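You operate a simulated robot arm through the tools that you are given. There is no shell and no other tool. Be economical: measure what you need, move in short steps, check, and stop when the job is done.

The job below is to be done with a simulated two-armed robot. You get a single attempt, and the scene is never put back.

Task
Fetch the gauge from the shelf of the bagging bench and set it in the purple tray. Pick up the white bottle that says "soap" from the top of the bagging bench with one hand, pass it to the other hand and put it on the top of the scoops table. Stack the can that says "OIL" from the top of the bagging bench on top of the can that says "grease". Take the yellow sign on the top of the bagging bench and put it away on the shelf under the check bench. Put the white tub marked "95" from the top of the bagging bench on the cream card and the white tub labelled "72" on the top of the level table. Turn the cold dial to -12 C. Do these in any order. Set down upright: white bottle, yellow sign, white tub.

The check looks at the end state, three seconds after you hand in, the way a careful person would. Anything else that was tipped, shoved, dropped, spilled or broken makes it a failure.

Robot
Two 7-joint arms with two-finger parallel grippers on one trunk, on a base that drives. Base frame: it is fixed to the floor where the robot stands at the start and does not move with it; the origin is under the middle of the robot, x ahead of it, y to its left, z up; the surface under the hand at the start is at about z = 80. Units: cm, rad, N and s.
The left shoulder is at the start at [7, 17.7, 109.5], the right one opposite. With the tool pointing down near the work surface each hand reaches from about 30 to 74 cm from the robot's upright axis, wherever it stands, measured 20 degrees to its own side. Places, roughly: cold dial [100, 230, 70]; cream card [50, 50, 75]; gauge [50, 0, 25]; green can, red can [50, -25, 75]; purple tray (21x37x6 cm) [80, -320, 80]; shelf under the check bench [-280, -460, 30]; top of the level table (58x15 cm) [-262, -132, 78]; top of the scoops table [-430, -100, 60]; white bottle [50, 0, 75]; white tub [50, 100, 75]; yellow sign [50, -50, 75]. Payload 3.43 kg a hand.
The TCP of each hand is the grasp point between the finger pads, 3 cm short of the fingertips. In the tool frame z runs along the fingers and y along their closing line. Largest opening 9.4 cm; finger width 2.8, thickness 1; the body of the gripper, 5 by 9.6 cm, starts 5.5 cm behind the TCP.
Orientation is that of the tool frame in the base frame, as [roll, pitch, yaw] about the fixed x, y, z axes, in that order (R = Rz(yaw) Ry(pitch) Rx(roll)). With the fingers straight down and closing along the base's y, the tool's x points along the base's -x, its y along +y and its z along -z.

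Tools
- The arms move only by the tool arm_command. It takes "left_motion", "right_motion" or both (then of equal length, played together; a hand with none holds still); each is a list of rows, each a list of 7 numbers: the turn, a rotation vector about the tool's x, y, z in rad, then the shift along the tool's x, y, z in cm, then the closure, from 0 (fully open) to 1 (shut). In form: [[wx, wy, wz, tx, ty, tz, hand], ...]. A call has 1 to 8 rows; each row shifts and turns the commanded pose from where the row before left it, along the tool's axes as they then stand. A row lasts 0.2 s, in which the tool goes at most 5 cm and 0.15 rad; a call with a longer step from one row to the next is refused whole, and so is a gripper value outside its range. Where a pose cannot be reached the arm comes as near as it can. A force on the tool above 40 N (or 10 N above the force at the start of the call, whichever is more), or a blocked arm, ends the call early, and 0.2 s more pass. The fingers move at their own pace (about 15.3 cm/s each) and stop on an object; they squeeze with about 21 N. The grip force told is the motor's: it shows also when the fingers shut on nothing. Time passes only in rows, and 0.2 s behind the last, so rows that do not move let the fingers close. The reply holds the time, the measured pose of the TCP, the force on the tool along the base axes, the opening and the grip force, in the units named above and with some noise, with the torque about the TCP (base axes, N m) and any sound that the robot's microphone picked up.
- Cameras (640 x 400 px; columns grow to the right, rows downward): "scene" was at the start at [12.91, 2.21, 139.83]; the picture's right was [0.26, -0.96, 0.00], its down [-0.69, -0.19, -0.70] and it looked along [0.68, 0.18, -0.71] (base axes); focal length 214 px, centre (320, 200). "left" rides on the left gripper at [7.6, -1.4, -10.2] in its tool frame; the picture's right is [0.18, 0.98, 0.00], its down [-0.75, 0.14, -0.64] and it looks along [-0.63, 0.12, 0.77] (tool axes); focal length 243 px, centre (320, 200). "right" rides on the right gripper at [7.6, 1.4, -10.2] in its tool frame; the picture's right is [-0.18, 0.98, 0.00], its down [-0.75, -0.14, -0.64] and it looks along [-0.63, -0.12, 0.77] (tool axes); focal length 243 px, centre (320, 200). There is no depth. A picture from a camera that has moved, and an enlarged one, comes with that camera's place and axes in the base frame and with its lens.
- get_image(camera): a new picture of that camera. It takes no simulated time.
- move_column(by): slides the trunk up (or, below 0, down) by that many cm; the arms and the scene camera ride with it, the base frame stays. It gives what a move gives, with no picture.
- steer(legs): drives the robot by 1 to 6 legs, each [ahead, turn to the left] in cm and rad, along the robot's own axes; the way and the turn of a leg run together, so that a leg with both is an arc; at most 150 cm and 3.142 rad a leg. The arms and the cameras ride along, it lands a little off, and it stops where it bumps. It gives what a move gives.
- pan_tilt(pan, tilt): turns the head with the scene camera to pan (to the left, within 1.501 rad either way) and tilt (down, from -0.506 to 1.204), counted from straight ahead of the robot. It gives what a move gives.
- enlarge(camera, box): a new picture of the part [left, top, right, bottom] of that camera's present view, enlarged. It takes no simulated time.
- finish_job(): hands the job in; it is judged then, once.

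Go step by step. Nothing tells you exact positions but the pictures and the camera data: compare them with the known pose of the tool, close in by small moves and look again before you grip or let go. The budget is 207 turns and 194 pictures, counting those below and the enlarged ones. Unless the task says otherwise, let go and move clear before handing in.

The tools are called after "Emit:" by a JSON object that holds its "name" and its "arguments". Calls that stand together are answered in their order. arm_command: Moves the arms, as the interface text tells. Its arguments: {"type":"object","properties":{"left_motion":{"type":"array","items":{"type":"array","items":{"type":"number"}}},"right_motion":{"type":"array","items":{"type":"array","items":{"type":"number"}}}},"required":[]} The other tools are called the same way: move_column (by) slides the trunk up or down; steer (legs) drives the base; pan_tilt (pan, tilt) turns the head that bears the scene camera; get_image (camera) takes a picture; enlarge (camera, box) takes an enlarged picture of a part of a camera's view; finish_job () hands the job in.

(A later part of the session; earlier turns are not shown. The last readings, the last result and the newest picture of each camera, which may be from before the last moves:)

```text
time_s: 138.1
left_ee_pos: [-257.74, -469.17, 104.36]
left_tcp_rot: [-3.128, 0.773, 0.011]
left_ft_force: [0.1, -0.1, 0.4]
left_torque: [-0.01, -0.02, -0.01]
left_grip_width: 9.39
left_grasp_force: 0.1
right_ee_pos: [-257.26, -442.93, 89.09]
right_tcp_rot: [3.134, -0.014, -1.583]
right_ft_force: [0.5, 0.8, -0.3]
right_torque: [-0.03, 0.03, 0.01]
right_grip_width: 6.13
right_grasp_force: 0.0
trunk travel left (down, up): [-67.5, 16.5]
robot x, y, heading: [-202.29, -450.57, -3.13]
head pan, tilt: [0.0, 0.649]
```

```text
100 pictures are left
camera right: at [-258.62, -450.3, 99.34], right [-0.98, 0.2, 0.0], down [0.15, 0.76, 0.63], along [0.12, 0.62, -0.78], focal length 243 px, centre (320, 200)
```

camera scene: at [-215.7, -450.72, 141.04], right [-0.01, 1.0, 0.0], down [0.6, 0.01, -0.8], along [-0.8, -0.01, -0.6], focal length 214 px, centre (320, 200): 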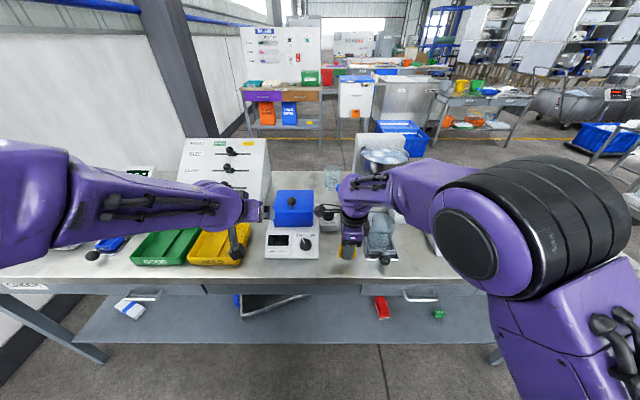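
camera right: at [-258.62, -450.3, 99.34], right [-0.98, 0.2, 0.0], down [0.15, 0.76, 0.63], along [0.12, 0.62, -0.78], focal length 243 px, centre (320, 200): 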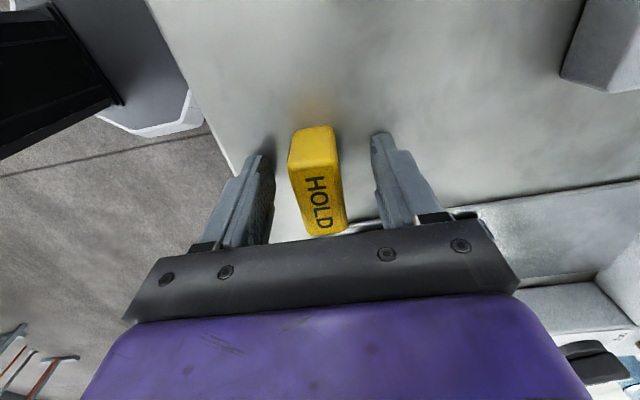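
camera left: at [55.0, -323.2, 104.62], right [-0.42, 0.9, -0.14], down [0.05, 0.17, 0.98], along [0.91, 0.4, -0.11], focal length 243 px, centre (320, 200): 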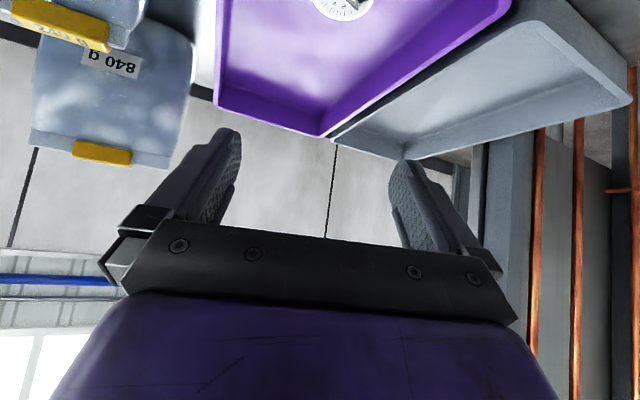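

The sign stands upright. Lift the right hand away and move it aside.

Emit:
{"name": "arm_command", "arguments": {"right_motion": [[0, 0, 0, 0, 0, -4, 0.35], [0, 0, 0, 0, 0, -5, 0.35], [0, 0, 0, 0, 0, -5, 0.35], [0, 0, 0, 0, 0, -5, 0.35], [0, 0, 0, 0, 0, -5, 0.35], [0, 0, 0, 0, -3, -2, 0.35], [0, 0, 0, 0, -3, 0, 0.35]]}}

Emit:
{"name": "arm_command", "arguments": {"right_motion": [[0, 0, 0, -4.8, 0, 0, 0.35], [0, 0, 0, -4.8, 0, 0, 0.35], [0, 0, 0, -4.8, 0, 0, 0.35], [0, 0, 0, -4.8, 0, 0, 0.35], [0, 0, 0, -4.8, 0, 0, 0.35], [0, 0, 0, -4.8, 0, 0, 0.35], [0, 0, 0, -4.0, -2, 0, 0.35]]}}

Emit:
{"name": "get_image", "arguments": {"camera": "scene"}}

Emit:
{"name": "get_image", "arguments": {"camera": "left"}}

```text
time_s: 139.7
left_ee_pos: [-257.65, -469.31, 104.3]
left_tcp_rot: [-3.128, 0.774, 0.012]
left_ft_force: [0.5, 0.0, -0.1]
left_torque: [0.02, 0.0, 0.02]
left_grip_width: 9.39
left_grasp_force: 0.1
right_ee_pos: [-250.93, -442.81, 115.14]
right_tcp_rot: [3.124, -0.012, -1.581]
right_ft_force: [-1.2, -0.5, 0.6]
right_torque: [0.02, -0.01, 0.0]
right_grip_width: 6.1
right_grasp_force: 0.0
trunk travel left (down, up): [-67.5, 16.5]
robot x, y, heading: [-202.09, -450.34, -3.134]
head pan, tilt: [0.0, 0.649]
```

```text
time_s: 141.3
left_ee_pos: [-257.76, -468.75, 104.58]
left_tcp_rot: [-3.136, 0.773, 0.006]
left_ft_force: [-0.5, 0.4, -0.7]
left_torque: [-0.07, 0.02, 0.02]
left_grip_width: 9.4
left_grasp_force: 0.0
right_ee_pos: [-248.6, -409.45, 114.52]
right_tcp_rot: [3.122, -0.015, -1.583]
right_ft_force: [0.7, 1.0, -0.6]
right_torque: [-0.06, 0.01, 0.0]
right_grip_width: 6.12
right_grasp_force: 0.1
trunk travel left (down, up): [-67.5, 16.5]
robot x, y, heading: [-202.47, -451.12, -3.128]
head pan, tilt: [0.0, 0.649]
```

```text
99 pictures are left
camera scene: at [-215.67, -449.99, 141.04], right [-0.01, 1.0, -0.01], down [0.6, 0.0, -0.8], along [-0.8, -0.01, -0.6], focal length 214 px, centre (320, 200)
```

scene: 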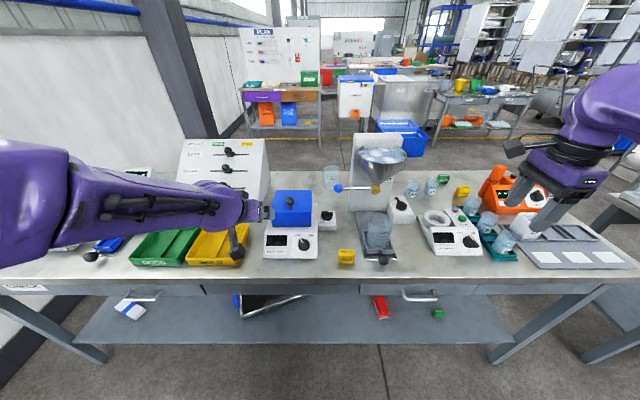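

```text
98 pictures are left
camera left: at [-244.98, -467.37, 106.44], right [0.13, -0.98, -0.13], down [-0.09, -0.15, 0.99], along [-0.99, -0.12, -0.11], focal length 243 px, centre (320, 200)
```

left: 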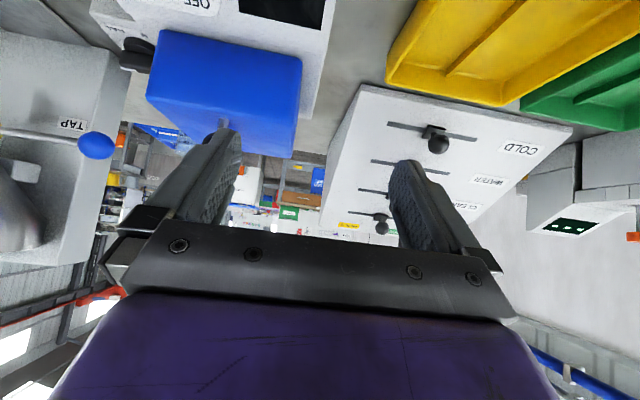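

Emit:
{"name": "steer", "arguments": {"legs": [[-8, 0]]}}

Emit:
{"name": "arm_command", "arguments": {"left_motion": [[0, 0, 0, 0, -4.3, 0, 0], [0, 0, 0, 0, -4.3, 0, 0], [0, 0, 0, 0, -4.3, 0, 0], [0, 0, 0, 0, -4.3, 0, 0], [0, 0, 0, 0, -4.3, 0, 0], [0, 0, 0, 0, -4.3, 0, 0], [0, 0, 0, 0, 0, 0, 0]]}}

Emit:
{"name": "get_image", "arguments": {"camera": "left"}}

```text
time_s: 142.4
left_ee_pos: [-249.88, -469.02, 104.33]
left_tcp_rot: [-3.127, 0.774, 0.01]
left_ft_force: [0.3, -0.1, 0.3]
left_torque: [0.01, 0.01, 0.01]
left_grip_width: 9.41
left_grasp_force: 0.0
right_ee_pos: [-240.82, -409.9, 114.6]
right_tcp_rot: [3.126, -0.015, -1.583]
right_ft_force: [-0.2, 0.2, -0.3]
right_torque: [-0.02, 0.01, 0.01]
right_grip_width: 6.11
right_grasp_force: 0.0
trunk travel left (down, up): [-67.5, 16.5]
robot x, y, heading: [-194.18, -450.55, -3.134]
head pan, tilt: [0.0, 0.649]
```

```text
time_s: 144.2
left_ee_pos: [-250.58, -444.16, 107.61]
left_tcp_rot: [-3.036, 0.789, 0.095]
left_ft_force: [0.2, 0.3, 0.8]
left_torque: [0.01, 0.02, 0.01]
left_grip_width: 9.39
left_grasp_force: 0.0
right_ee_pos: [-240.73, -409.78, 114.77]
right_tcp_rot: [3.124, -0.013, -1.583]
right_ft_force: [0.4, -0.4, 0.4]
right_torque: [-0.04, 0.02, -0.02]
right_grip_width: 6.11
right_grasp_force: 0.0
trunk travel left (down, up): [-67.5, 16.5]
robot x, y, heading: [-193.99, -450.15, -3.136]
head pan, tilt: [0.0, 0.649]
stopped in row 7 (left hand): the arm was blocked; the commanded pose is now the measured one
```

```text
97 pictures are left
camera left: at [-237.86, -442.59, 109.42], right [0.15, -0.97, -0.2], down [-0.07, -0.22, 0.97], along [-0.99, -0.13, -0.1], focal length 243 px, centre (320, 200)
```

left: 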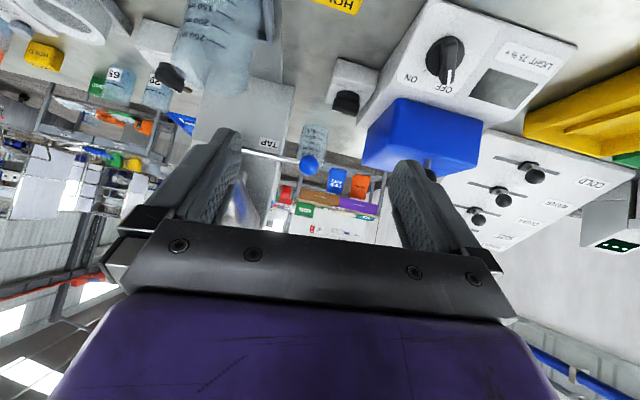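

The left arm can't cross that far. I'll move it back to its side, yaw it, and turn the robot right instead.

Emit:
{"name": "arm_command", "arguments": {"left_motion": [[0, 0, 0, 0, 4.3, 0, 0], [0, 0, 0, 0, 4.3, 0, 0], [0, 0, 0, 0, 4.3, 0, 0], [0, 0, 0, 0, 4.3, 0, 0], [0, 0, 0, 0, 4.3, 0, 0], [-0.095, 0.006, -0.062, 0, 0, 0, 0], [-0.095, 0.006, -0.062, 0, 0, 0, 0], [-0.095, 0.006, -0.062, 0, 0, 0, 0]]}}

Emit:
{"name": "steer", "arguments": {"legs": [[0, -0.35]]}}

Emit:
{"name": "get_image", "arguments": {"camera": "scene"}}

Emit:
{"name": "get_image", "arguments": {"camera": "left"}}

```text
time_s: 146.0
left_ee_pos: [-250.1, -465.33, 105.89]
left_tcp_rot: [3.131, 0.761, 0.342]
left_ft_force: [-0.6, -0.9, 0.4]
left_torque: [-0.02, 0.01, 0.01]
left_grip_width: 9.39
left_grasp_force: 0.1
right_ee_pos: [-240.77, -409.89, 114.72]
right_tcp_rot: [3.127, -0.013, -1.583]
right_ft_force: [-0.3, -0.1, -0.1]
right_torque: [0.0, 0.0, 0.0]
right_grip_width: 6.11
right_grasp_force: 0.1
trunk travel left (down, up): [-67.5, 16.5]
robot x, y, heading: [-194.56, -450.67, -3.132]
head pan, tilt: [0.0, 0.649]
```

```text
time_s: 147.5
left_ee_pos: [-251.77, -445.01, 106.08]
left_tcp_rot: [3.131, 0.761, -0.012]
left_ft_force: [0.1, 0.4, 0.3]
left_torque: [-0.01, 0.0, 0.02]
left_grip_width: 9.41
left_grasp_force: 0.1
right_ee_pos: [-223.72, -396.25, 114.63]
right_tcp_rot: [3.123, -0.014, -1.939]
right_ft_force: [-0.1, -0.7, 0.0]
right_torque: [-0.01, 0.02, 0.0]
right_grip_width: 6.1
right_grasp_force: 0.1
trunk travel left (down, up): [-67.5, 16.5]
robot x, y, heading: [-194.14, -450.43, 2.791]
head pan, tilt: [0.0, 0.649]
```

```text
96 pictures are left
camera scene: at [-207.04, -445.81, 141.02], right [0.34, 0.94, 0.0], down [0.57, -0.21, -0.8], along [-0.75, 0.27, -0.6], focal length 214 px, centre (320, 200)
```

scene: 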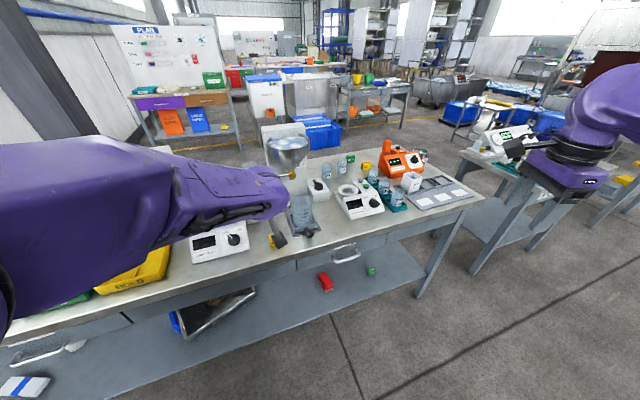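

```text
95 pictures are left
camera left: at [-239.05, -443.62, 108.0], right [0.13, -0.98, -0.12], down [-0.1, -0.13, 0.99], along [-0.99, -0.11, -0.12], focal length 243 px, centre (320, 200)
```

left: 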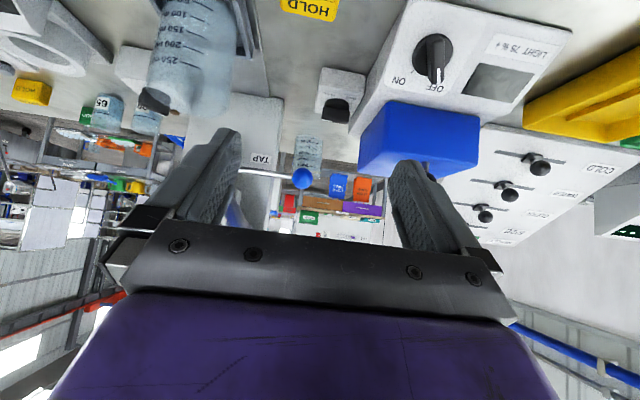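

Emit:
{"name": "arm_command", "arguments": {"left_motion": [[0, 0, 0, 2.83, -0.67, 1.58, 0], [0, 0, 0, 2.83, -0.67, 1.58, 0], [0, 0, 0, 2.83, -0.67, 1.58, 0], [0, 0, 0, 0, 0, 0, 0.2]]}}

Emit:
{"name": "get_image", "arguments": {"camera": "left"}}

```text
time_s: 148.5
left_ee_pos: [-248.96, -442.68, 97.77]
left_tcp_rot: [-3.09, 0.757, 0.038]
left_ft_force: [0.4, 0.2, 0.6]
left_torque: [-0.01, -0.03, 0.0]
left_grip_width: 7.52
left_grasp_force: 0.1
right_ee_pos: [-223.6, -396.23, 114.66]
right_tcp_rot: [3.124, -0.013, -1.94]
right_ft_force: [0.7, 1.2, 0.8]
right_torque: [0.0, 0.02, -0.02]
right_grip_width: 6.12
right_grasp_force: 0.0
trunk travel left (down, up): [-67.5, 16.5]
robot x, y, heading: [-194.45, -450.34, 2.789]
head pan, tilt: [0.0, 0.649]
```

```text
94 pictures are left
camera left: at [-236.25, -441.47, 99.92], right [0.14, -0.98, -0.16], down [-0.1, -0.18, 0.98], along [-0.99, -0.12, -0.13], focal length 243 px, centre (320, 200)
```

left: 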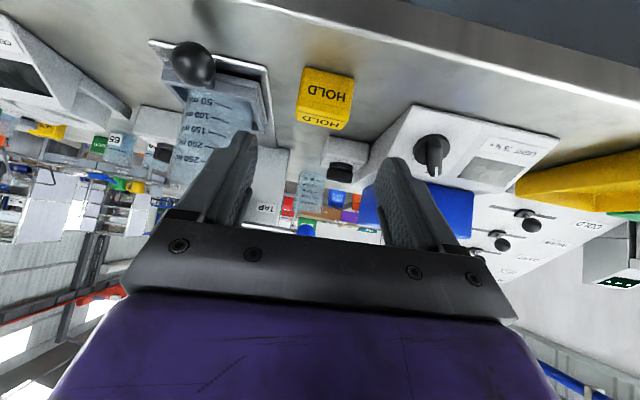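

Emit:
{"name": "arm_command", "arguments": {"left_motion": [[-0.019, 0, 0.032, 0.2, 0.1, 2.5, 0.2], [0, 0, 0, 0.2, 0.1, 2.5, 0.2], [0, 0, 0, 0.1, 0.1, 2, 0.2], [0, 0, 0, 0, 0, 0, 0.2]]}}

Emit:
{"name": "get_image", "arguments": {"camera": "left"}}

```text
time_s: 149.5
left_ee_pos: [-254.16, -443.92, 92.9]
left_tcp_rot: [-3.098, 0.75, 0.055]
left_ft_force: [0.5, 0.1, 0.8]
left_torque: [-0.04, 0.01, -0.03]
left_grip_width: 7.53
left_grasp_force: 0.1
right_ee_pos: [-223.62, -396.2, 114.73]
right_tcp_rot: [3.125, -0.012, -1.938]
right_ft_force: [-0.2, 0.0, 0.1]
right_torque: [0.0, -0.02, -0.03]
right_grip_width: 6.11
right_grasp_force: 0.0
trunk travel left (down, up): [-67.5, 16.5]
robot x, y, heading: [-194.43, -450.57, 2.793]
head pan, tilt: [0.0, 0.649]
```

```text
93 pictures are left
camera left: at [-241.54, -442.3, 95.14], right [0.16, -0.97, -0.16], down [-0.11, -0.18, 0.98], along [-0.98, -0.14, -0.13], focal length 243 px, centre (320, 200)
```

left: 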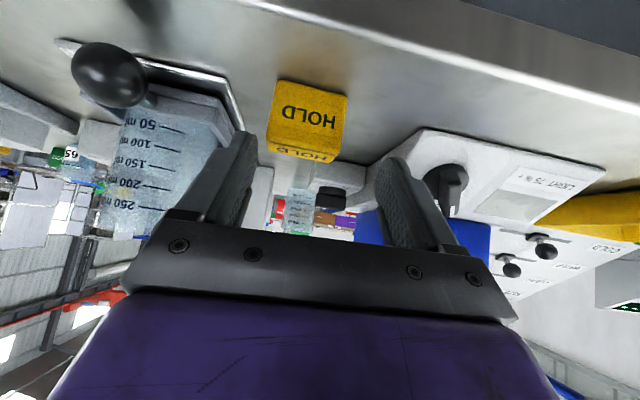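

Emit:
{"name": "arm_command", "arguments": {"left_motion": [[-0.008, 0, 0.036, 0.5, -0.4, 1.5, 0.2], [0, 0, 0, 0.5, -0.4, 1.5, 0.2], [0, 0, 0, 0, 0, 0, 0.2]]}}

Emit:
{"name": "get_image", "arguments": {"camera": "left"}}

```text
time_s: 150.3
left_ee_pos: [-255.66, -443.71, 89.31]
left_tcp_rot: [3.123, 0.741, -0.001]
left_ft_force: [0.3, 1.1, 5.9]
left_torque: [0.25, 0.07, -0.08]
left_grip_width: 7.61
left_grasp_force: 0.7
right_ee_pos: [-223.58, -396.2, 114.7]
right_tcp_rot: [3.124, -0.012, -1.94]
right_ft_force: [0.9, 0.8, -0.2]
right_torque: [-0.06, -0.04, -0.01]
right_grip_width: 6.12
right_grasp_force: 0.1
trunk travel left (down, up): [-67.5, 16.5]
robot x, y, heading: [-194.42, -450.35, 2.792]
head pan, tilt: [0.0, 0.649]
```

```text
92 pictures are left
camera left: at [-242.98, -442.2, 91.51], right [0.15, -0.98, -0.11], down [-0.12, -0.13, 0.98], along [-0.98, -0.13, -0.14], focal length 243 px, centre (320, 200)
```

left: 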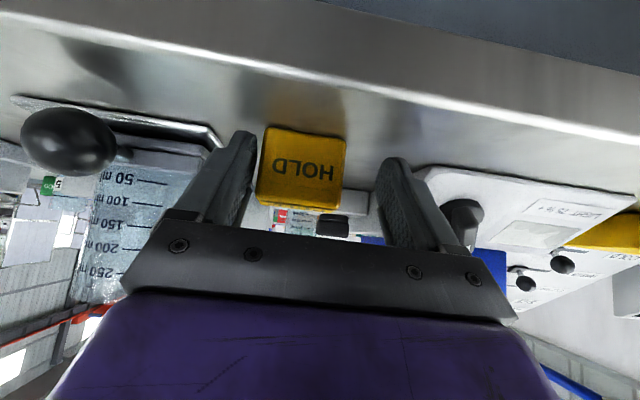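

Emit:
{"name": "arm_command", "arguments": {"left_motion": [[0, 0, 0, -0.2, -0.4, -0.1, 0.2], [0, 0, 0, 0, 0, 0, 0.5], [0, 0, 0, 0, 0, 0, 1], [0, 0, 0, 0, 0, 0, 1], [0, 0, 0, 0, 0, 0, 1]]}}

Emit:
{"name": "get_image", "arguments": {"camera": "left"}}

```text
time_s: 151.5
left_ee_pos: [-255.6, -443.42, 89.17]
left_tcp_rot: [3.115, 0.742, -0.006]
left_ft_force: [-6.1, 6.0, 18.2]
left_torque: [0.74, 0.38, 0.08]
left_grip_width: 5.15
left_grasp_force: 21.1
right_ee_pos: [-223.44, -396.07, 114.71]
right_tcp_rot: [3.124, -0.014, -1.941]
right_ft_force: [-0.3, 0.7, -0.4]
right_torque: [0.0, 0.01, 0.0]
right_grip_width: 6.11
right_grasp_force: 0.1
trunk travel left (down, up): [-67.5, 16.5]
robot x, y, heading: [-194.16, -450.4, 2.792]
head pan, tilt: [0.0, 0.649]
```

```text
91 pictures are left
camera left: at [-243.07, -441.89, 91.51], right [0.15, -0.98, -0.11], down [-0.12, -0.12, 0.98], along [-0.98, -0.13, -0.14], focal length 243 px, centre (320, 200)
```

left: 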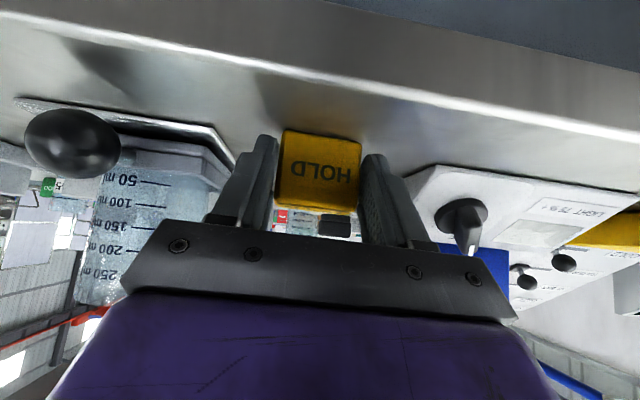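

Emit:
{"name": "arm_command", "arguments": {"left_motion": [[0, 0, 0, -0.68, 0, -0.74, 1], [0, 0, 0, -2.0, 0, -2.2, 1], [0, 0, 0, -2.7, 0, -2.95, 1], [0, 0, 0, -2.7, 0, -2.95, 1], [0, 0, 0, 0, 0, 0, 1]]}}

Emit:
{"name": "get_image", "arguments": {"camera": "left"}}

```text
time_s: 152.7
left_ee_pos: [-255.01, -442.14, 100.65]
left_tcp_rot: [3.091, 0.747, -0.052]
left_ft_force: [-0.1, -0.2, -0.4]
left_torque: [0.02, -0.03, 0.01]
left_grip_width: 5.11
left_grasp_force: 20.0
right_ee_pos: [-223.8, -396.16, 114.65]
right_tcp_rot: [3.126, -0.012, -1.941]
right_ft_force: [-0.9, -0.1, 0.8]
right_torque: [0.01, 0.0, 0.04]
right_grip_width: 6.12
right_grasp_force: 0.1
trunk travel left (down, up): [-67.5, 16.5]
robot x, y, heading: [-193.97, -450.48, 2.796]
head pan, tilt: [0.0, 0.649]
```

```text
90 pictures are left
camera left: at [-242.36, -440.88, 103.06], right [0.12, -0.99, -0.09], down [-0.12, -0.1, 0.99], along [-0.99, -0.11, -0.13], focal length 243 px, centre (320, 200)
```

left: 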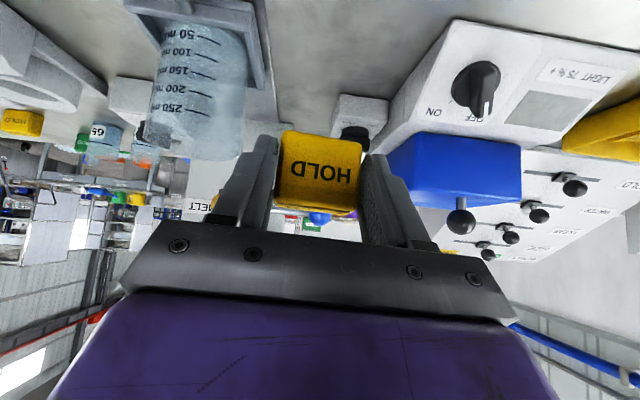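

Sign held by the tilted left hand. Back off, lower the trunk, then check the shelf from there.

Emit:
{"name": "steer", "arguments": {"legs": [[-40, 0]]}}

Emit:
{"name": "move_column", "arguments": {"by": -40}}

Emit:
{"name": "move_column", "arguments": {"by": -20}}

Emit:
{"name": "get_image", "arguments": {"camera": "left"}}

Emit:
{"name": "get_image", "arguments": {"camera": "scene"}}

```text
time_s: 155.2
left_ee_pos: [-217.64, -455.45, 100.99]
left_tcp_rot: [3.094, 0.747, -0.054]
left_ft_force: [-0.6, 0.6, 0.7]
left_torque: [0.0, 0.0, 0.02]
left_grip_width: 5.11
left_grasp_force: 20.7
right_ee_pos: [-186.6, -409.74, 114.69]
right_tcp_rot: [3.125, -0.011, -1.94]
right_ft_force: [0.6, 0.0, -0.1]
right_torque: [0.01, 0.01, -0.01]
right_grip_width: 6.11
right_grasp_force: 0.0
trunk travel left (down, up): [-67.5, 16.5]
robot x, y, heading: [-157.01, -464.09, 2.794]
head pan, tilt: [0.0, 0.649]
```

```text
time_s: 159.0
left_ee_pos: [-217.67, -455.37, 61.12]
left_tcp_rot: [3.103, 0.746, -0.046]
left_ft_force: [0.0, 0.6, -1.2]
left_torque: [-0.01, 0.0, -0.01]
left_grip_width: 5.1
left_grasp_force: 20.9
right_ee_pos: [-186.54, -409.8, 74.58]
right_tcp_rot: [3.125, -0.011, -1.937]
right_ft_force: [-0.4, -1.4, -1.0]
right_torque: [-0.01, -0.02, 0.02]
right_grip_width: 6.12
right_grasp_force: 0.0
trunk travel left (down, up): [-27.5, 56.5]
robot x, y, heading: [-157.01, -464.22, 2.793]
head pan, tilt: [0.0, 0.649]
```

```text
time_s: 161.2
left_ee_pos: [-217.85, -455.48, 41.1]
left_tcp_rot: [3.104, 0.747, -0.046]
left_ft_force: [-0.3, 0.2, 0.0]
left_torque: [0.0, -0.04, -0.01]
left_grip_width: 5.1
left_grasp_force: 20.2
right_ee_pos: [-186.49, -409.81, 54.67]
right_tcp_rot: [3.125, -0.013, -1.938]
right_ft_force: [-0.8, 1.2, -0.2]
right_torque: [-0.03, 0.02, 0.02]
right_grip_width: 6.1
right_grasp_force: 0.0
trunk travel left (down, up): [-7.5, 76.5]
robot x, y, heading: [-156.85, -463.95, 2.792]
head pan, tilt: [0.0, 0.649]
```

```text
89 pictures are left
camera left: at [-205.07, -454.27, 43.31], right [0.12, -0.99, -0.1], down [-0.12, -0.11, 0.99], along [-0.99, -0.1, -0.13], focal length 243 px, centre (320, 200)
```

left: 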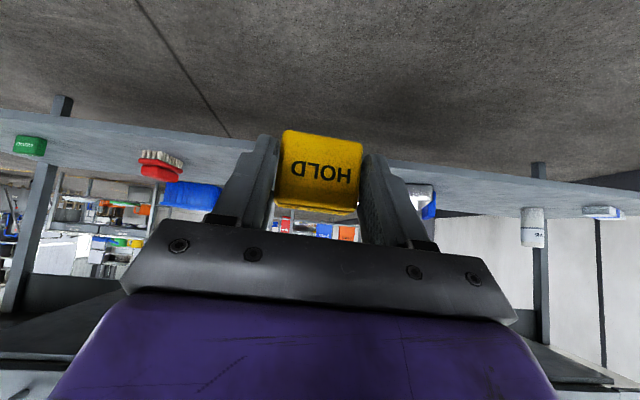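

```text
88 pictures are left
camera scene: at [-169.87, -459.34, 81.03], right [0.34, 0.94, 0.0], down [0.57, -0.21, -0.8], along [-0.75, 0.27, -0.6], focal length 214 px, centre (320, 200)
```

scene: 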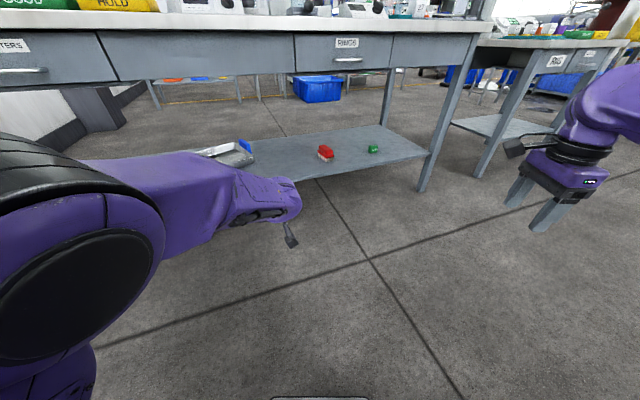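

Emit:
{"name": "move_column", "arguments": {"by": -4}}

Emit:
{"name": "steer", "arguments": {"legs": [[42, 0]]}}

Emit:
{"name": "get_image", "arguments": {"camera": "left"}}

Emit:
{"name": "get_image", "arguments": {"camera": "scene"}}

```text
time_s: 162.0
left_ee_pos: [-217.8, -455.37, 37.23]
left_tcp_rot: [3.103, 0.746, -0.044]
left_ft_force: [-0.3, -0.6, -0.5]
left_torque: [0.01, -0.04, -0.01]
left_grip_width: 5.11
left_grasp_force: 20.8
right_ee_pos: [-186.48, -409.73, 50.67]
right_tcp_rot: [3.125, -0.012, -1.938]
right_ft_force: [-0.3, -1.2, -0.1]
right_torque: [0.04, -0.05, 0.02]
right_grip_width: 6.13
right_grasp_force: 0.0
trunk travel left (down, up): [-3.5, 80.5]
robot x, y, heading: [-157.08, -464.12, 2.794]
head pan, tilt: [0.0, 0.649]
```

```text
time_s: 164.6
left_ee_pos: [-258.1, -440.6, 37.07]
left_tcp_rot: [3.101, 0.747, -0.048]
left_ft_force: [-0.9, -0.2, -0.1]
left_torque: [-0.01, -0.02, 0.0]
left_grip_width: 5.11
left_grasp_force: 21.2
right_ee_pos: [-226.71, -394.85, 50.65]
right_tcp_rot: [3.124, -0.012, -1.944]
right_ft_force: [0.2, 0.4, 0.5]
right_torque: [0.01, 0.01, -0.03]
right_grip_width: 6.12
right_grasp_force: 0.1
trunk travel left (down, up): [-3.5, 80.5]
robot x, y, heading: [-197.55, -449.51, 2.793]
head pan, tilt: [0.0, 0.649]
```

```text
87 pictures are left
camera left: at [-245.36, -439.3, 39.3], right [0.11, -0.99, -0.1], down [-0.12, -0.11, 0.99], along [-0.99, -0.1, -0.13], focal length 243 px, centre (320, 200)
```

left: 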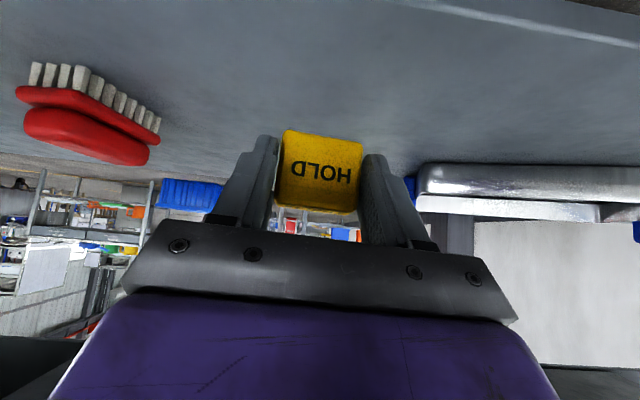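

```text
86 pictures are left
camera scene: at [-210.18, -444.51, 77.02], right [0.35, 0.94, 0.0], down [0.57, -0.21, -0.8], along [-0.75, 0.28, -0.6], focal length 214 px, centre (320, 200)
```

scene: 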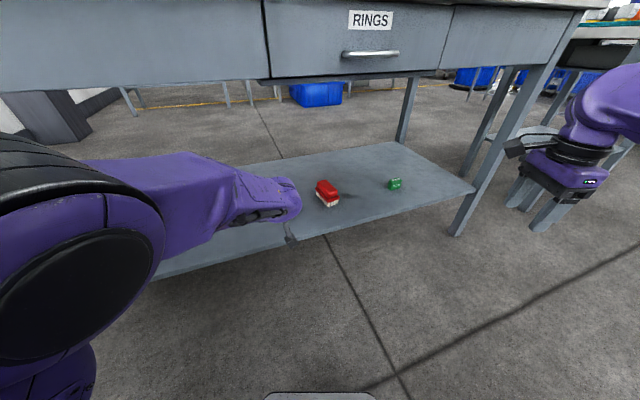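

Emit:
{"name": "steer", "arguments": {"legs": [[4, 0]]}}

Emit:
{"name": "arm_command", "arguments": {"left_motion": [[0.014, 0, 0, 1.35, 0, 1.47, 1], [0, 0, 0, 1.35, 0, 1.47, 1], [0, 0, 0, 0, 0, 0, 1]]}}

Emit:
{"name": "get_image", "arguments": {"camera": "left"}}

```text
time_s: 165.5
left_ee_pos: [-261.79, -439.1, 37.04]
left_tcp_rot: [3.105, 0.747, -0.048]
left_ft_force: [0.5, -0.5, 0.1]
left_torque: [0.0, 0.01, 0.01]
left_grip_width: 5.11
left_grasp_force: 20.9
right_ee_pos: [-230.32, -393.58, 50.74]
right_tcp_rot: [3.126, -0.013, -1.943]
right_ft_force: [0.5, 0.0, 0.3]
right_torque: [0.0, 0.05, -0.01]
right_grip_width: 6.13
right_grasp_force: 0.1
trunk travel left (down, up): [-3.5, 80.5]
robot x, y, heading: [-201.33, -447.61, 2.785]
head pan, tilt: [0.0, 0.649]
```

```text
time_s: 166.3
left_ee_pos: [-262.61, -439.73, 34.82]
left_tcp_rot: [-3.081, 0.744, 0.037]
left_ft_force: [-1.0, -0.2, 0.1]
left_torque: [-0.05, -0.01, 0.01]
left_grip_width: 5.12
left_grasp_force: 21.1
right_ee_pos: [-230.4, -393.54, 50.61]
right_tcp_rot: [3.124, -0.012, -1.943]
right_ft_force: [-0.5, -0.4, 0.6]
right_torque: [-0.02, 0.01, 0.0]
right_grip_width: 6.13
right_grasp_force: 0.1
trunk travel left (down, up): [-3.5, 80.5]
robot x, y, heading: [-201.18, -448.28, 2.789]
head pan, tilt: [0.0, 0.649]
```

```text
85 pictures are left
camera left: at [-249.89, -438.52, 37.12], right [0.13, -0.98, -0.17], down [-0.12, -0.18, 0.98], along [-0.98, -0.11, -0.14], focal length 243 px, centre (320, 200)
```

left: 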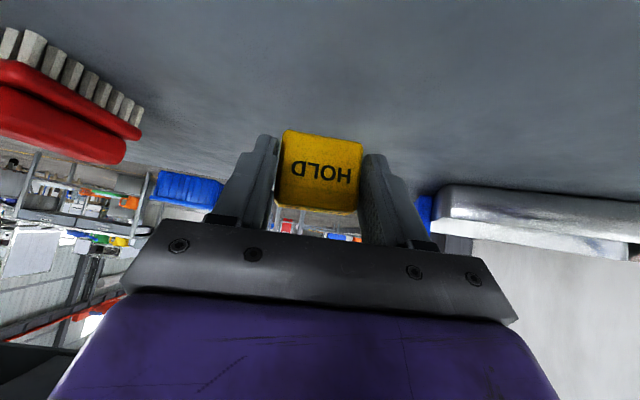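

Emit:
{"name": "arm_command", "arguments": {"left_motion": [[-0.045, 0, 0.043, 0.0, 0.8, 0.0, 1], [0, 0, 0, 0.7, 0.8, 0.75, 1], [0, 0, 0, 0, 0, 0, 1]]}}

Emit:
{"name": "arm_command", "arguments": {"left_motion": [[0, 0, 0, 0.5, 0, 0.55, 1], [0, 0, 0, 0, 0, 0, 1]]}}

```text
time_s: 167.1
left_ee_pos: [-262.51, -441.32, 33.67]
left_tcp_rot: [3.119, 0.746, -0.02]
left_ft_force: [0.0, 0.7, -0.5]
left_torque: [0.02, 0.0, 0.03]
left_grip_width: 5.11
left_grasp_force: 20.8
right_ee_pos: [-230.39, -393.49, 50.66]
right_tcp_rot: [3.124, -0.012, -1.943]
right_ft_force: [0.5, -0.5, 0.5]
right_torque: [-0.02, 0.0, -0.01]
right_grip_width: 6.1
right_grasp_force: 0.0
trunk travel left (down, up): [-3.5, 80.5]
robot x, y, heading: [-201.08, -447.8, 2.785]
head pan, tilt: [0.0, 0.649]
```

```text
time_s: 167.7
left_ee_pos: [-262.66, -441.39, 33.03]
left_tcp_rot: [3.124, 0.745, -0.014]
left_ft_force: [0.0, 0.0, 0.0]
left_torque: [-0.02, -0.05, 0.01]
left_grip_width: 5.12
left_grasp_force: 21.1
right_ee_pos: [-230.36, -393.68, 50.76]
right_tcp_rot: [3.124, -0.013, -1.941]
right_ft_force: [-0.4, -0.1, 0.6]
right_torque: [0.0, 0.01, 0.02]
right_grip_width: 6.09
right_grasp_force: 0.1
trunk travel left (down, up): [-3.5, 80.5]
robot x, y, heading: [-200.84, -448.25, 2.795]
head pan, tilt: [0.0, 0.649]
```

Emit:
{"name": "arm_command", "arguments": {"left_motion": [[0, 0, 0, 0.5, 0, 0.55, 1], [0, 0, 0, 0, 0, 0, 1]]}}

Emit:
{"name": "arm_command", "arguments": {"left_motion": [[0, 0, 0, 0.35, 0, 0.37, 1], [0, 0, 0, 0, 0, 0, 1]]}}

Emit:
{"name": "get_image", "arguments": {"camera": "left"}}

```text
time_s: 168.3
left_ee_pos: [-262.72, -441.61, 32.4]
left_tcp_rot: [3.126, 0.742, -0.012]
left_ft_force: [0.6, -0.2, -0.4]
left_torque: [0.01, -0.04, 0.0]
left_grip_width: 5.13
left_grasp_force: 20.9
right_ee_pos: [-230.36, -393.65, 50.6]
right_tcp_rot: [3.126, -0.012, -1.942]
right_ft_force: [0.2, 0.2, 0.4]
right_torque: [0.01, 0.0, -0.03]
right_grip_width: 6.1
right_grasp_force: 0.1
trunk travel left (down, up): [-3.5, 80.5]
robot x, y, heading: [-201.06, -448.05, 2.788]
head pan, tilt: [0.0, 0.649]
```

```text
time_s: 168.9
left_ee_pos: [-262.86, -441.7, 31.99]
left_tcp_rot: [3.129, 0.743, -0.005]
left_ft_force: [-0.5, 0.5, -0.3]
left_torque: [-0.02, -0.02, 0.03]
left_grip_width: 5.1
left_grasp_force: 21.5
right_ee_pos: [-230.31, -393.53, 50.5]
right_tcp_rot: [3.125, -0.014, -1.943]
right_ft_force: [0.3, 0.0, 1.0]
right_torque: [0.0, -0.02, 0.01]
right_grip_width: 6.13
right_grasp_force: 0.1
trunk travel left (down, up): [-3.5, 80.5]
robot x, y, heading: [-200.92, -447.82, 2.793]
head pan, tilt: [0.0, 0.649]
```

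```text
84 pictures are left
camera left: at [-250.19, -440.25, 34.23], right [0.14, -0.98, -0.12], down [-0.12, -0.13, 0.98], along [-0.98, -0.12, -0.14], focal length 243 px, centre (320, 200)
```

left: 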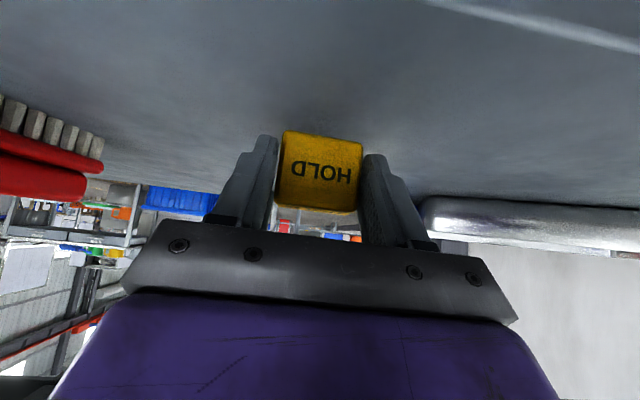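

Emit:
{"name": "arm_command", "arguments": {"left_motion": [[-0.005, 0, 0, 0.27, 0, 0.3, 1], [0, 0, 0, 0, 0, 0, 1]]}}

Emit:
{"name": "arm_command", "arguments": {"left_motion": [[-0.005, 0, 0, 0.27, 0, 0.3, 1], [0, 0, 0, 0, 0, 0, 1]]}}

Emit:
{"name": "arm_command", "arguments": {"left_motion": [[0, 0, 0, 0.27, 0, 0.3, 1], [0, 0, 0, 0, 0, 0, 1]]}}

```text
time_s: 169.5
left_ee_pos: [-262.76, -441.78, 31.53]
left_tcp_rot: [3.126, 0.742, -0.001]
left_ft_force: [0.0, -0.4, 0.1]
left_torque: [0.0, 0.02, 0.0]
left_grip_width: 5.09
left_grasp_force: 21.6
right_ee_pos: [-230.35, -393.61, 50.63]
right_tcp_rot: [3.124, -0.012, -1.943]
right_ft_force: [0.3, -0.2, 0.3]
right_torque: [0.01, -0.01, -0.05]
right_grip_width: 6.1
right_grasp_force: 0.1
trunk travel left (down, up): [-3.5, 80.5]
robot x, y, heading: [-200.9, -447.8, 2.795]
head pan, tilt: [0.0, 0.649]
```

```text
time_s: 170.1
left_ee_pos: [-262.83, -441.82, 31.21]
left_tcp_rot: [3.125, 0.743, 0.002]
left_ft_force: [1.5, 2.9, 8.3]
left_torque: [0.29, 0.07, -0.06]
left_grip_width: 5.1
left_grasp_force: 21.3
right_ee_pos: [-230.41, -393.56, 50.8]
right_tcp_rot: [3.122, -0.012, -1.943]
right_ft_force: [0.5, 1.1, 0.1]
right_torque: [-0.01, 0.0, 0.0]
right_grip_width: 6.13
right_grasp_force: 0.0
trunk travel left (down, up): [-3.5, 80.5]
robot x, y, heading: [-201.03, -448.22, 2.789]
head pan, tilt: [0.0, 0.649]
```

```text
time_s: 170.7
left_ee_pos: [-262.83, -441.77, 31.16]
left_tcp_rot: [3.129, 0.749, 0.004]
left_ft_force: [11.4, 9.1, 36.9]
left_torque: [1.06, -0.02, -0.5]
left_grip_width: 5.1
left_grasp_force: 21.3
right_ee_pos: [-229.97, -393.52, 50.91]
right_tcp_rot: [3.12, -0.014, -1.944]
right_ft_force: [-0.3, 0.5, -0.2]
right_torque: [0.02, -0.03, -0.01]
right_grip_width: 6.11
right_grasp_force: 0.0
trunk travel left (down, up): [-3.5, 80.5]
robot x, y, heading: [-200.89, -448.28, 2.79]
head pan, tilt: [0.0, 0.649]
```

The sign touches the shelf. Ease off, open and withdraw.

Emit:
{"name": "arm_command", "arguments": {"left_motion": [[0, 0, 0, -0.22, 0, -0.24, 1], [0, 0, 0, 0, 0, 0, 0.6], [0, 0, 0, 0, 0, 0, 0.25], [0, 0, 0, 0, 0, 0, 0.2]]}}

Emit:
{"name": "get_image", "arguments": {"camera": "left"}}

```text
time_s: 171.4
left_ee_pos: [-263.02, -442.57, 31.16]
left_tcp_rot: [3.121, 0.743, 0.016]
left_ft_force: [20.2, -3.6, 22.0]
left_torque: [0.69, -0.39, -0.59]
left_grip_width: 6.81
left_grasp_force: 0.1
right_ee_pos: [-230.27, -393.81, 50.71]
right_tcp_rot: [3.12, -0.012, -1.938]
right_ft_force: [0.6, -0.3, 0.3]
right_torque: [0.0, -0.01, -0.01]
right_grip_width: 6.12
right_grasp_force: 0.0
trunk travel left (down, up): [-3.5, 80.5]
robot x, y, heading: [-201.0, -447.96, 2.79]
head pan, tilt: [0.0, 0.649]
stopped in row 3 (left hand): the force on the tool passed its limit at 51 N (the readings are from after the stop); the commanded pose is now the measured one
```

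```text
83 pictures are left
camera left: at [-250.46, -440.83, 33.47], right [0.16, -0.98, -0.11], down [-0.11, -0.13, 0.98], along [-0.98, -0.15, -0.13], focal length 243 px, centre (320, 200)
```

left: 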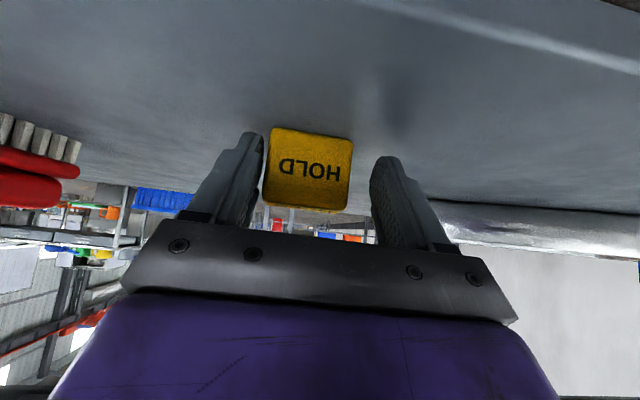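

Emit:
{"name": "arm_command", "arguments": {"left_motion": [[0, 0, 0, -0.35, 0, -0.38, 0.28], [0, 0, 0, -0.1, -0.3, -0.5, 0.2], [0, 0, 0, 0, 0, 0, 0.2]]}}

Emit:
{"name": "get_image", "arguments": {"camera": "left"}}

```text
time_s: 172.2
left_ee_pos: [-263.23, -442.89, 31.82]
left_tcp_rot: [3.139, 0.732, 0.041]
left_ft_force: [0.4, 0.3, -0.4]
left_torque: [0.06, -0.01, -0.02]
left_grip_width: 7.5
left_grasp_force: 0.1
right_ee_pos: [-230.5, -393.65, 50.69]
right_tcp_rot: [3.122, -0.013, -1.939]
right_ft_force: [-0.4, -0.2, 0.1]
right_torque: [-0.01, -0.03, 0.0]
right_grip_width: 6.11
right_grasp_force: 0.0
trunk travel left (down, up): [-3.5, 80.5]
robot x, y, heading: [-201.01, -448.02, 2.794]
head pan, tilt: [0.0, 0.649]
```

```text
82 pictures are left
camera left: at [-250.59, -440.9, 34.3], right [0.18, -0.98, -0.12], down [-0.13, -0.15, 0.98], along [-0.98, -0.16, -0.15], focal length 243 px, centre (320, 200)
```

left: 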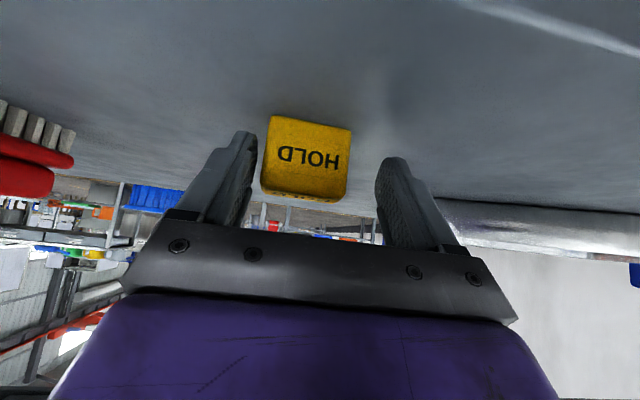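

Emit:
{"name": "arm_command", "arguments": {"left_motion": [[0, 0, 0, 0, -0.5, -1, 0], [0, 0, 0, 0, 0, -2.5, 0], [0, 0, 0, 0, 0, -3.5, 0], [0, 0, 0, 0, 0, 0, 0]]}}

Emit:
{"name": "get_image", "arguments": {"camera": "left"}}

```text
time_s: 173.2
left_ee_pos: [-258.39, -441.9, 37.26]
left_tcp_rot: [-3.133, 0.725, 0.046]
left_ft_force: [-0.6, -0.4, 0.8]
left_torque: [-0.02, -0.02, 0.0]
left_grip_width: 9.41
left_grasp_force: 0.0
right_ee_pos: [-230.56, -393.81, 50.68]
right_tcp_rot: [3.127, -0.012, -1.942]
right_ft_force: [0.3, 0.3, -0.1]
right_torque: [-0.01, 0.02, 0.01]
right_grip_width: 6.08
right_grasp_force: 0.2
trunk travel left (down, up): [-3.5, 80.5]
robot x, y, heading: [-201.06, -447.78, 2.794]
head pan, tilt: [0.0, 0.649]
```

```text
81 pictures are left
camera left: at [-245.83, -440.0, 39.73], right [0.18, -0.98, -0.13], down [-0.13, -0.15, 0.98], along [-0.98, -0.16, -0.15], focal length 243 px, centre (320, 200)
```

left: 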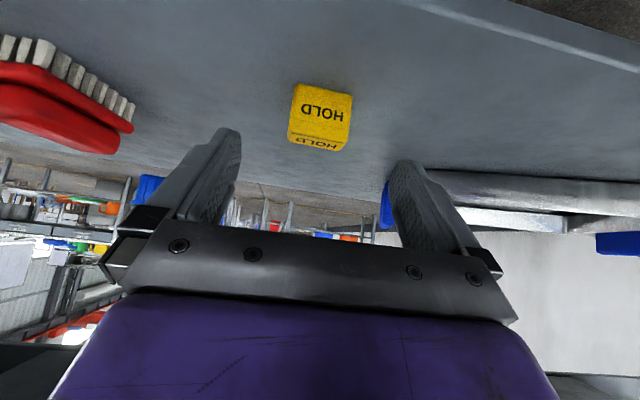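

The sign stands upright on the shelf under the check bench. Back out, raise the trunk and drive back toward the bagging bench and the dial.

Emit:
{"name": "steer", "arguments": {"legs": [[-45, 0]]}}

Emit:
{"name": "move_column", "arguments": {"by": 40}}

Emit:
{"name": "move_column", "arguments": {"by": 24}}

Emit:
{"name": "steer", "arguments": {"legs": [[0, -1.43], [150, 0], [150, 0], [150, 0]]}}

Emit:
{"name": "pan_tilt", "arguments": {"pan": 0.0, "tilt": 0.35}}

Emit:
{"name": "get_image", "arguments": {"camera": "scene"}}

```text
time_s: 176.0
left_ee_pos: [-215.21, -457.38, 37.31]
left_tcp_rot: [-3.13, 0.729, 0.044]
left_ft_force: [-0.5, -0.3, -0.2]
left_torque: [-0.02, 0.02, 0.02]
left_grip_width: 9.38
left_grasp_force: 0.1
right_ee_pos: [-187.58, -409.25, 50.83]
right_tcp_rot: [3.125, -0.013, -1.937]
right_ft_force: [-0.3, 0.0, -0.3]
right_torque: [0.02, -0.01, -0.01]
right_grip_width: 6.11
right_grasp_force: 0.1
trunk travel left (down, up): [-3.5, 80.5]
robot x, y, heading: [-157.76, -463.66, 2.794]
head pan, tilt: [0.0, 0.649]
```

```text
time_s: 179.8
left_ee_pos: [-215.22, -457.4, 77.41]
left_tcp_rot: [-3.122, 0.726, 0.052]
left_ft_force: [-0.3, 0.0, 0.6]
left_torque: [-0.01, 0.0, 0.04]
left_grip_width: 9.4
left_grasp_force: 0.1
right_ee_pos: [-187.49, -409.28, 90.63]
right_tcp_rot: [3.126, -0.013, -1.938]
right_ft_force: [0.1, -0.4, -0.2]
right_torque: [-0.02, 0.0, 0.02]
right_grip_width: 6.13
right_grasp_force: 0.0
trunk travel left (down, up): [-43.5, 40.5]
robot x, y, heading: [-158.0, -463.51, 2.794]
head pan, tilt: [0.0, 0.649]
```

```text
time_s: 182.3
left_ee_pos: [-215.12, -457.46, 101.4]
left_tcp_rot: [-3.121, 0.725, 0.053]
left_ft_force: [0.6, -0.3, -0.8]
left_torque: [-0.01, 0.0, 0.0]
left_grip_width: 9.41
left_grasp_force: 0.1
right_ee_pos: [-187.48, -409.37, 114.64]
right_tcp_rot: [3.127, -0.013, -1.936]
right_ft_force: [0.4, -0.1, 0.4]
right_torque: [-0.04, 0.01, 0.01]
right_grip_width: 6.1
right_grasp_force: 0.1
trunk travel left (down, up): [-67.5, 16.5]
robot x, y, heading: [-158.12, -463.78, 2.793]
head pan, tilt: [0.0, 0.649]
```

```text
time_s: 207.4
left_ee_pos: [-80.92, 37.28, 101.31]
left_tcp_rot: [-3.122, 0.726, -1.322]
left_ft_force: [0.4, -0.1, 0.3]
left_torque: [0.01, -0.01, 0.0]
left_grip_width: 9.4
left_grasp_force: 0.2
right_ee_pos: [-28.47, 19.48, 114.65]
right_tcp_rot: [3.125, -0.012, 2.971]
right_ft_force: [-0.4, -0.5, 0.5]
right_torque: [0.02, -0.03, -0.03]
right_grip_width: 6.12
right_grasp_force: 0.0
trunk travel left (down, up): [-67.5, 16.5]
robot x, y, heading: [-76.08, -19.54, 1.418]
head pan, tilt: [0.0, 0.649]
```

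```text
time_s: 208.2
left_ee_pos: [-80.99, 37.29, 101.45]
left_tcp_rot: [-3.121, 0.725, -1.321]
left_ft_force: [0.1, -0.3, 0.0]
left_torque: [-0.04, 0.02, -0.01]
left_grip_width: 9.4
left_grasp_force: 0.0
right_ee_pos: [-28.41, 19.53, 114.75]
right_tcp_rot: [3.124, -0.013, 2.97]
right_ft_force: [-0.2, 0.4, 0.4]
right_torque: [0.0, 0.02, 0.03]
right_grip_width: 6.11
right_grasp_force: 0.1
trunk travel left (down, up): [-67.5, 16.5]
robot x, y, heading: [-75.99, -20.43, 1.418]
head pan, tilt: [0.0, 0.351]
```

```text
80 pictures are left
camera scene: at [-73.68, -5.76, 143.72], right [0.99, -0.15, 0.0], down [-0.05, -0.34, -0.94], along [0.14, 0.93, -0.34], focal length 214 px, centre (320, 200)
```

scene: 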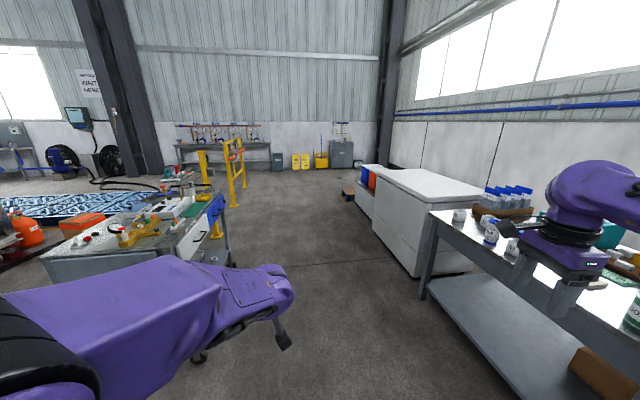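

Emit:
{"name": "steer", "arguments": {"legs": [[130, 0]]}}

Emit:
{"name": "pan_tilt", "arguments": {"pan": -0.9, "tilt": 0.5}}

Emit:
{"name": "get_image", "arguments": {"camera": "scene"}}

```text
time_s: 214.7
left_ee_pos: [-60.52, 165.0, 101.4]
left_tcp_rot: [-3.12, 0.725, -1.329]
left_ft_force: [-0.1, 0.8, 0.1]
left_torque: [0.03, 0.05, -0.01]
left_grip_width: 9.4
left_grasp_force: 0.1
right_ee_pos: [-8.19, 146.92, 114.74]
right_tcp_rot: [3.124, -0.011, 2.963]
right_ft_force: [0.2, -0.4, -0.6]
right_torque: [-0.03, -0.04, 0.01]
right_grip_width: 6.1
right_grasp_force: 0.1
trunk travel left (down, up): [-67.5, 16.5]
robot x, y, heading: [-55.7, 107.84, 1.41]
head pan, tilt: [0.0, 0.351]
```

```text
time_s: 215.9
left_ee_pos: [-60.7, 165.11, 101.35]
left_tcp_rot: [-3.118, 0.725, -1.325]
left_ft_force: [0.1, 0.7, 0.0]
left_torque: [0.02, 0.01, -0.01]
left_grip_width: 9.39
left_grasp_force: 0.1
right_ee_pos: [-8.2, 146.82, 114.72]
right_tcp_rot: [3.123, -0.013, 2.964]
right_ft_force: [0.0, -0.7, -0.9]
right_torque: [0.02, 0.03, -0.01]
right_grip_width: 6.11
right_grasp_force: 0.0
trunk travel left (down, up): [-67.5, 16.5]
robot x, y, heading: [-56.28, 107.76, 1.412]
head pan, tilt: [-0.901, 0.499]
```

```text
79 pictures are left
camera scene: at [-47.11, 117.18, 142.36], right [0.49, -0.87, 0.0], down [-0.42, -0.23, -0.88], along [0.77, 0.43, -0.48], focal length 214 px, centre (320, 200)
```

scene: 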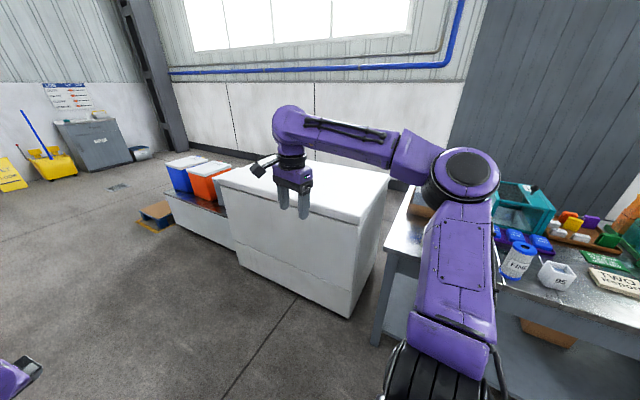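

Emit:
{"name": "enlarge", "arguments": {"camera": "scene", "box": [130, 130, 390, 300]}}

```text
2.35 times, centred on (260, 215) of scene
camera zoom: at [-47.11, 117.18, 142.36], right [0.49, -0.87, 0.0], down [-0.42, -0.23, -0.88], along [0.77, 0.43, -0.48], focal length 505 px, centre (461, 165)
```

zoom: 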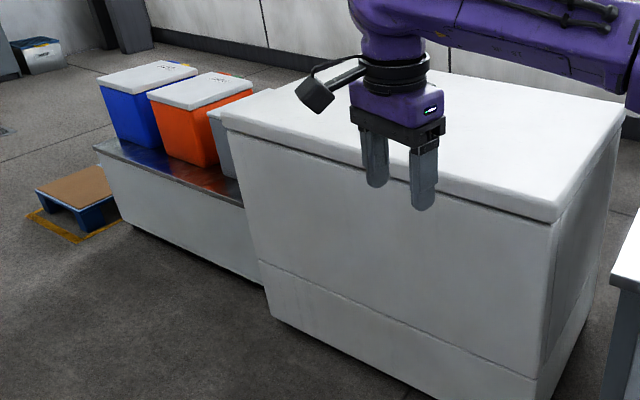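

Emit:
{"name": "steer", "arguments": {"legs": [[150, 0], [25, 0]]}}

Emit:
{"name": "pan_tilt", "arguments": {"pan": -1.5, "tilt": 0.5}}

Emit:
{"name": "get_image", "arguments": {"camera": "scene"}}

```text
time_s: 224.6
left_ee_pos: [-36.66, 335.51, 101.46]
left_tcp_rot: [-3.117, 0.725, -1.304]
left_ft_force: [-0.7, 0.4, -1.1]
left_torque: [-0.01, 0.03, -0.01]
left_grip_width: 9.4
left_grasp_force: 0.0
right_ee_pos: [16.11, 318.44, 114.75]
right_tcp_rot: [3.125, -0.012, 2.986]
right_ft_force: [-0.3, -0.1, -0.5]
right_torque: [0.02, -0.02, -0.01]
right_grip_width: 6.09
right_grasp_force: 0.0
trunk travel left (down, up): [-67.5, 16.5]
robot x, y, heading: [-31.03, 277.74, 1.432]
head pan, tilt: [-0.901, 0.499]
```

```text
time_s: 225.6
left_ee_pos: [-36.78, 335.56, 101.38]
left_tcp_rot: [-3.119, 0.722, -1.307]
left_ft_force: [0.4, 0.0, -0.2]
left_torque: [0.02, 0.0, -0.02]
left_grip_width: 9.38
left_grasp_force: 0.1
right_ee_pos: [15.79, 318.4, 114.72]
right_tcp_rot: [3.122, -0.011, 2.986]
right_ft_force: [-0.3, -0.4, -1.0]
right_torque: [-0.03, -0.01, 0.01]
right_grip_width: 6.1
right_grasp_force: 0.0
trunk travel left (down, up): [-67.5, 16.5]
robot x, y, heading: [-30.87, 278.16, 1.434]
head pan, tilt: [-1.499, 0.499]
```

```text
77 pictures are left
camera scene: at [-21.02, 282.69, 142.36], right [-0.06, -1.0, 0.0], down [-0.48, 0.03, -0.88], along [0.88, -0.06, -0.48], focal length 214 px, centre (320, 200)
```

scene: 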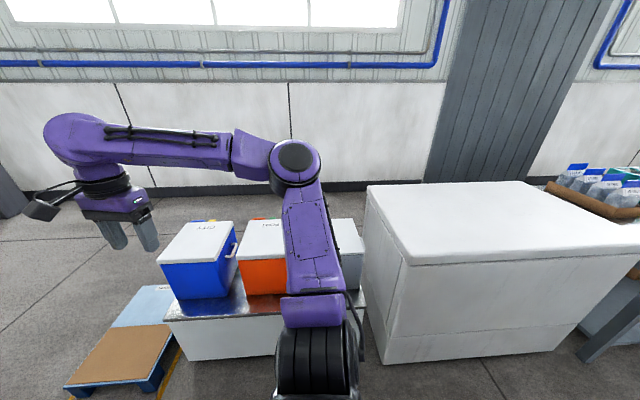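

Emit:
{"name": "enlarge", "arguments": {"camera": "scene", "box": [300, 170, 440, 370]}}

```text
2.00 times, centred on (370, 270) of scene
camera zoom: at [-21.02, 282.69, 142.36], right [-0.06, -1.0, 0.0], down [-0.48, 0.03, -0.88], along [0.88, -0.06, -0.48], focal length 429 px, centre (220, 60)
```

zoom: 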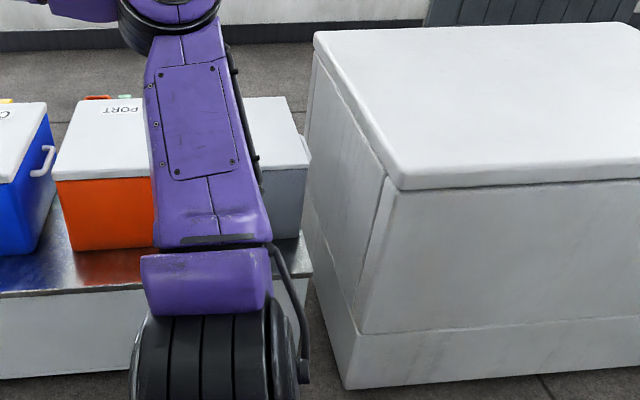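

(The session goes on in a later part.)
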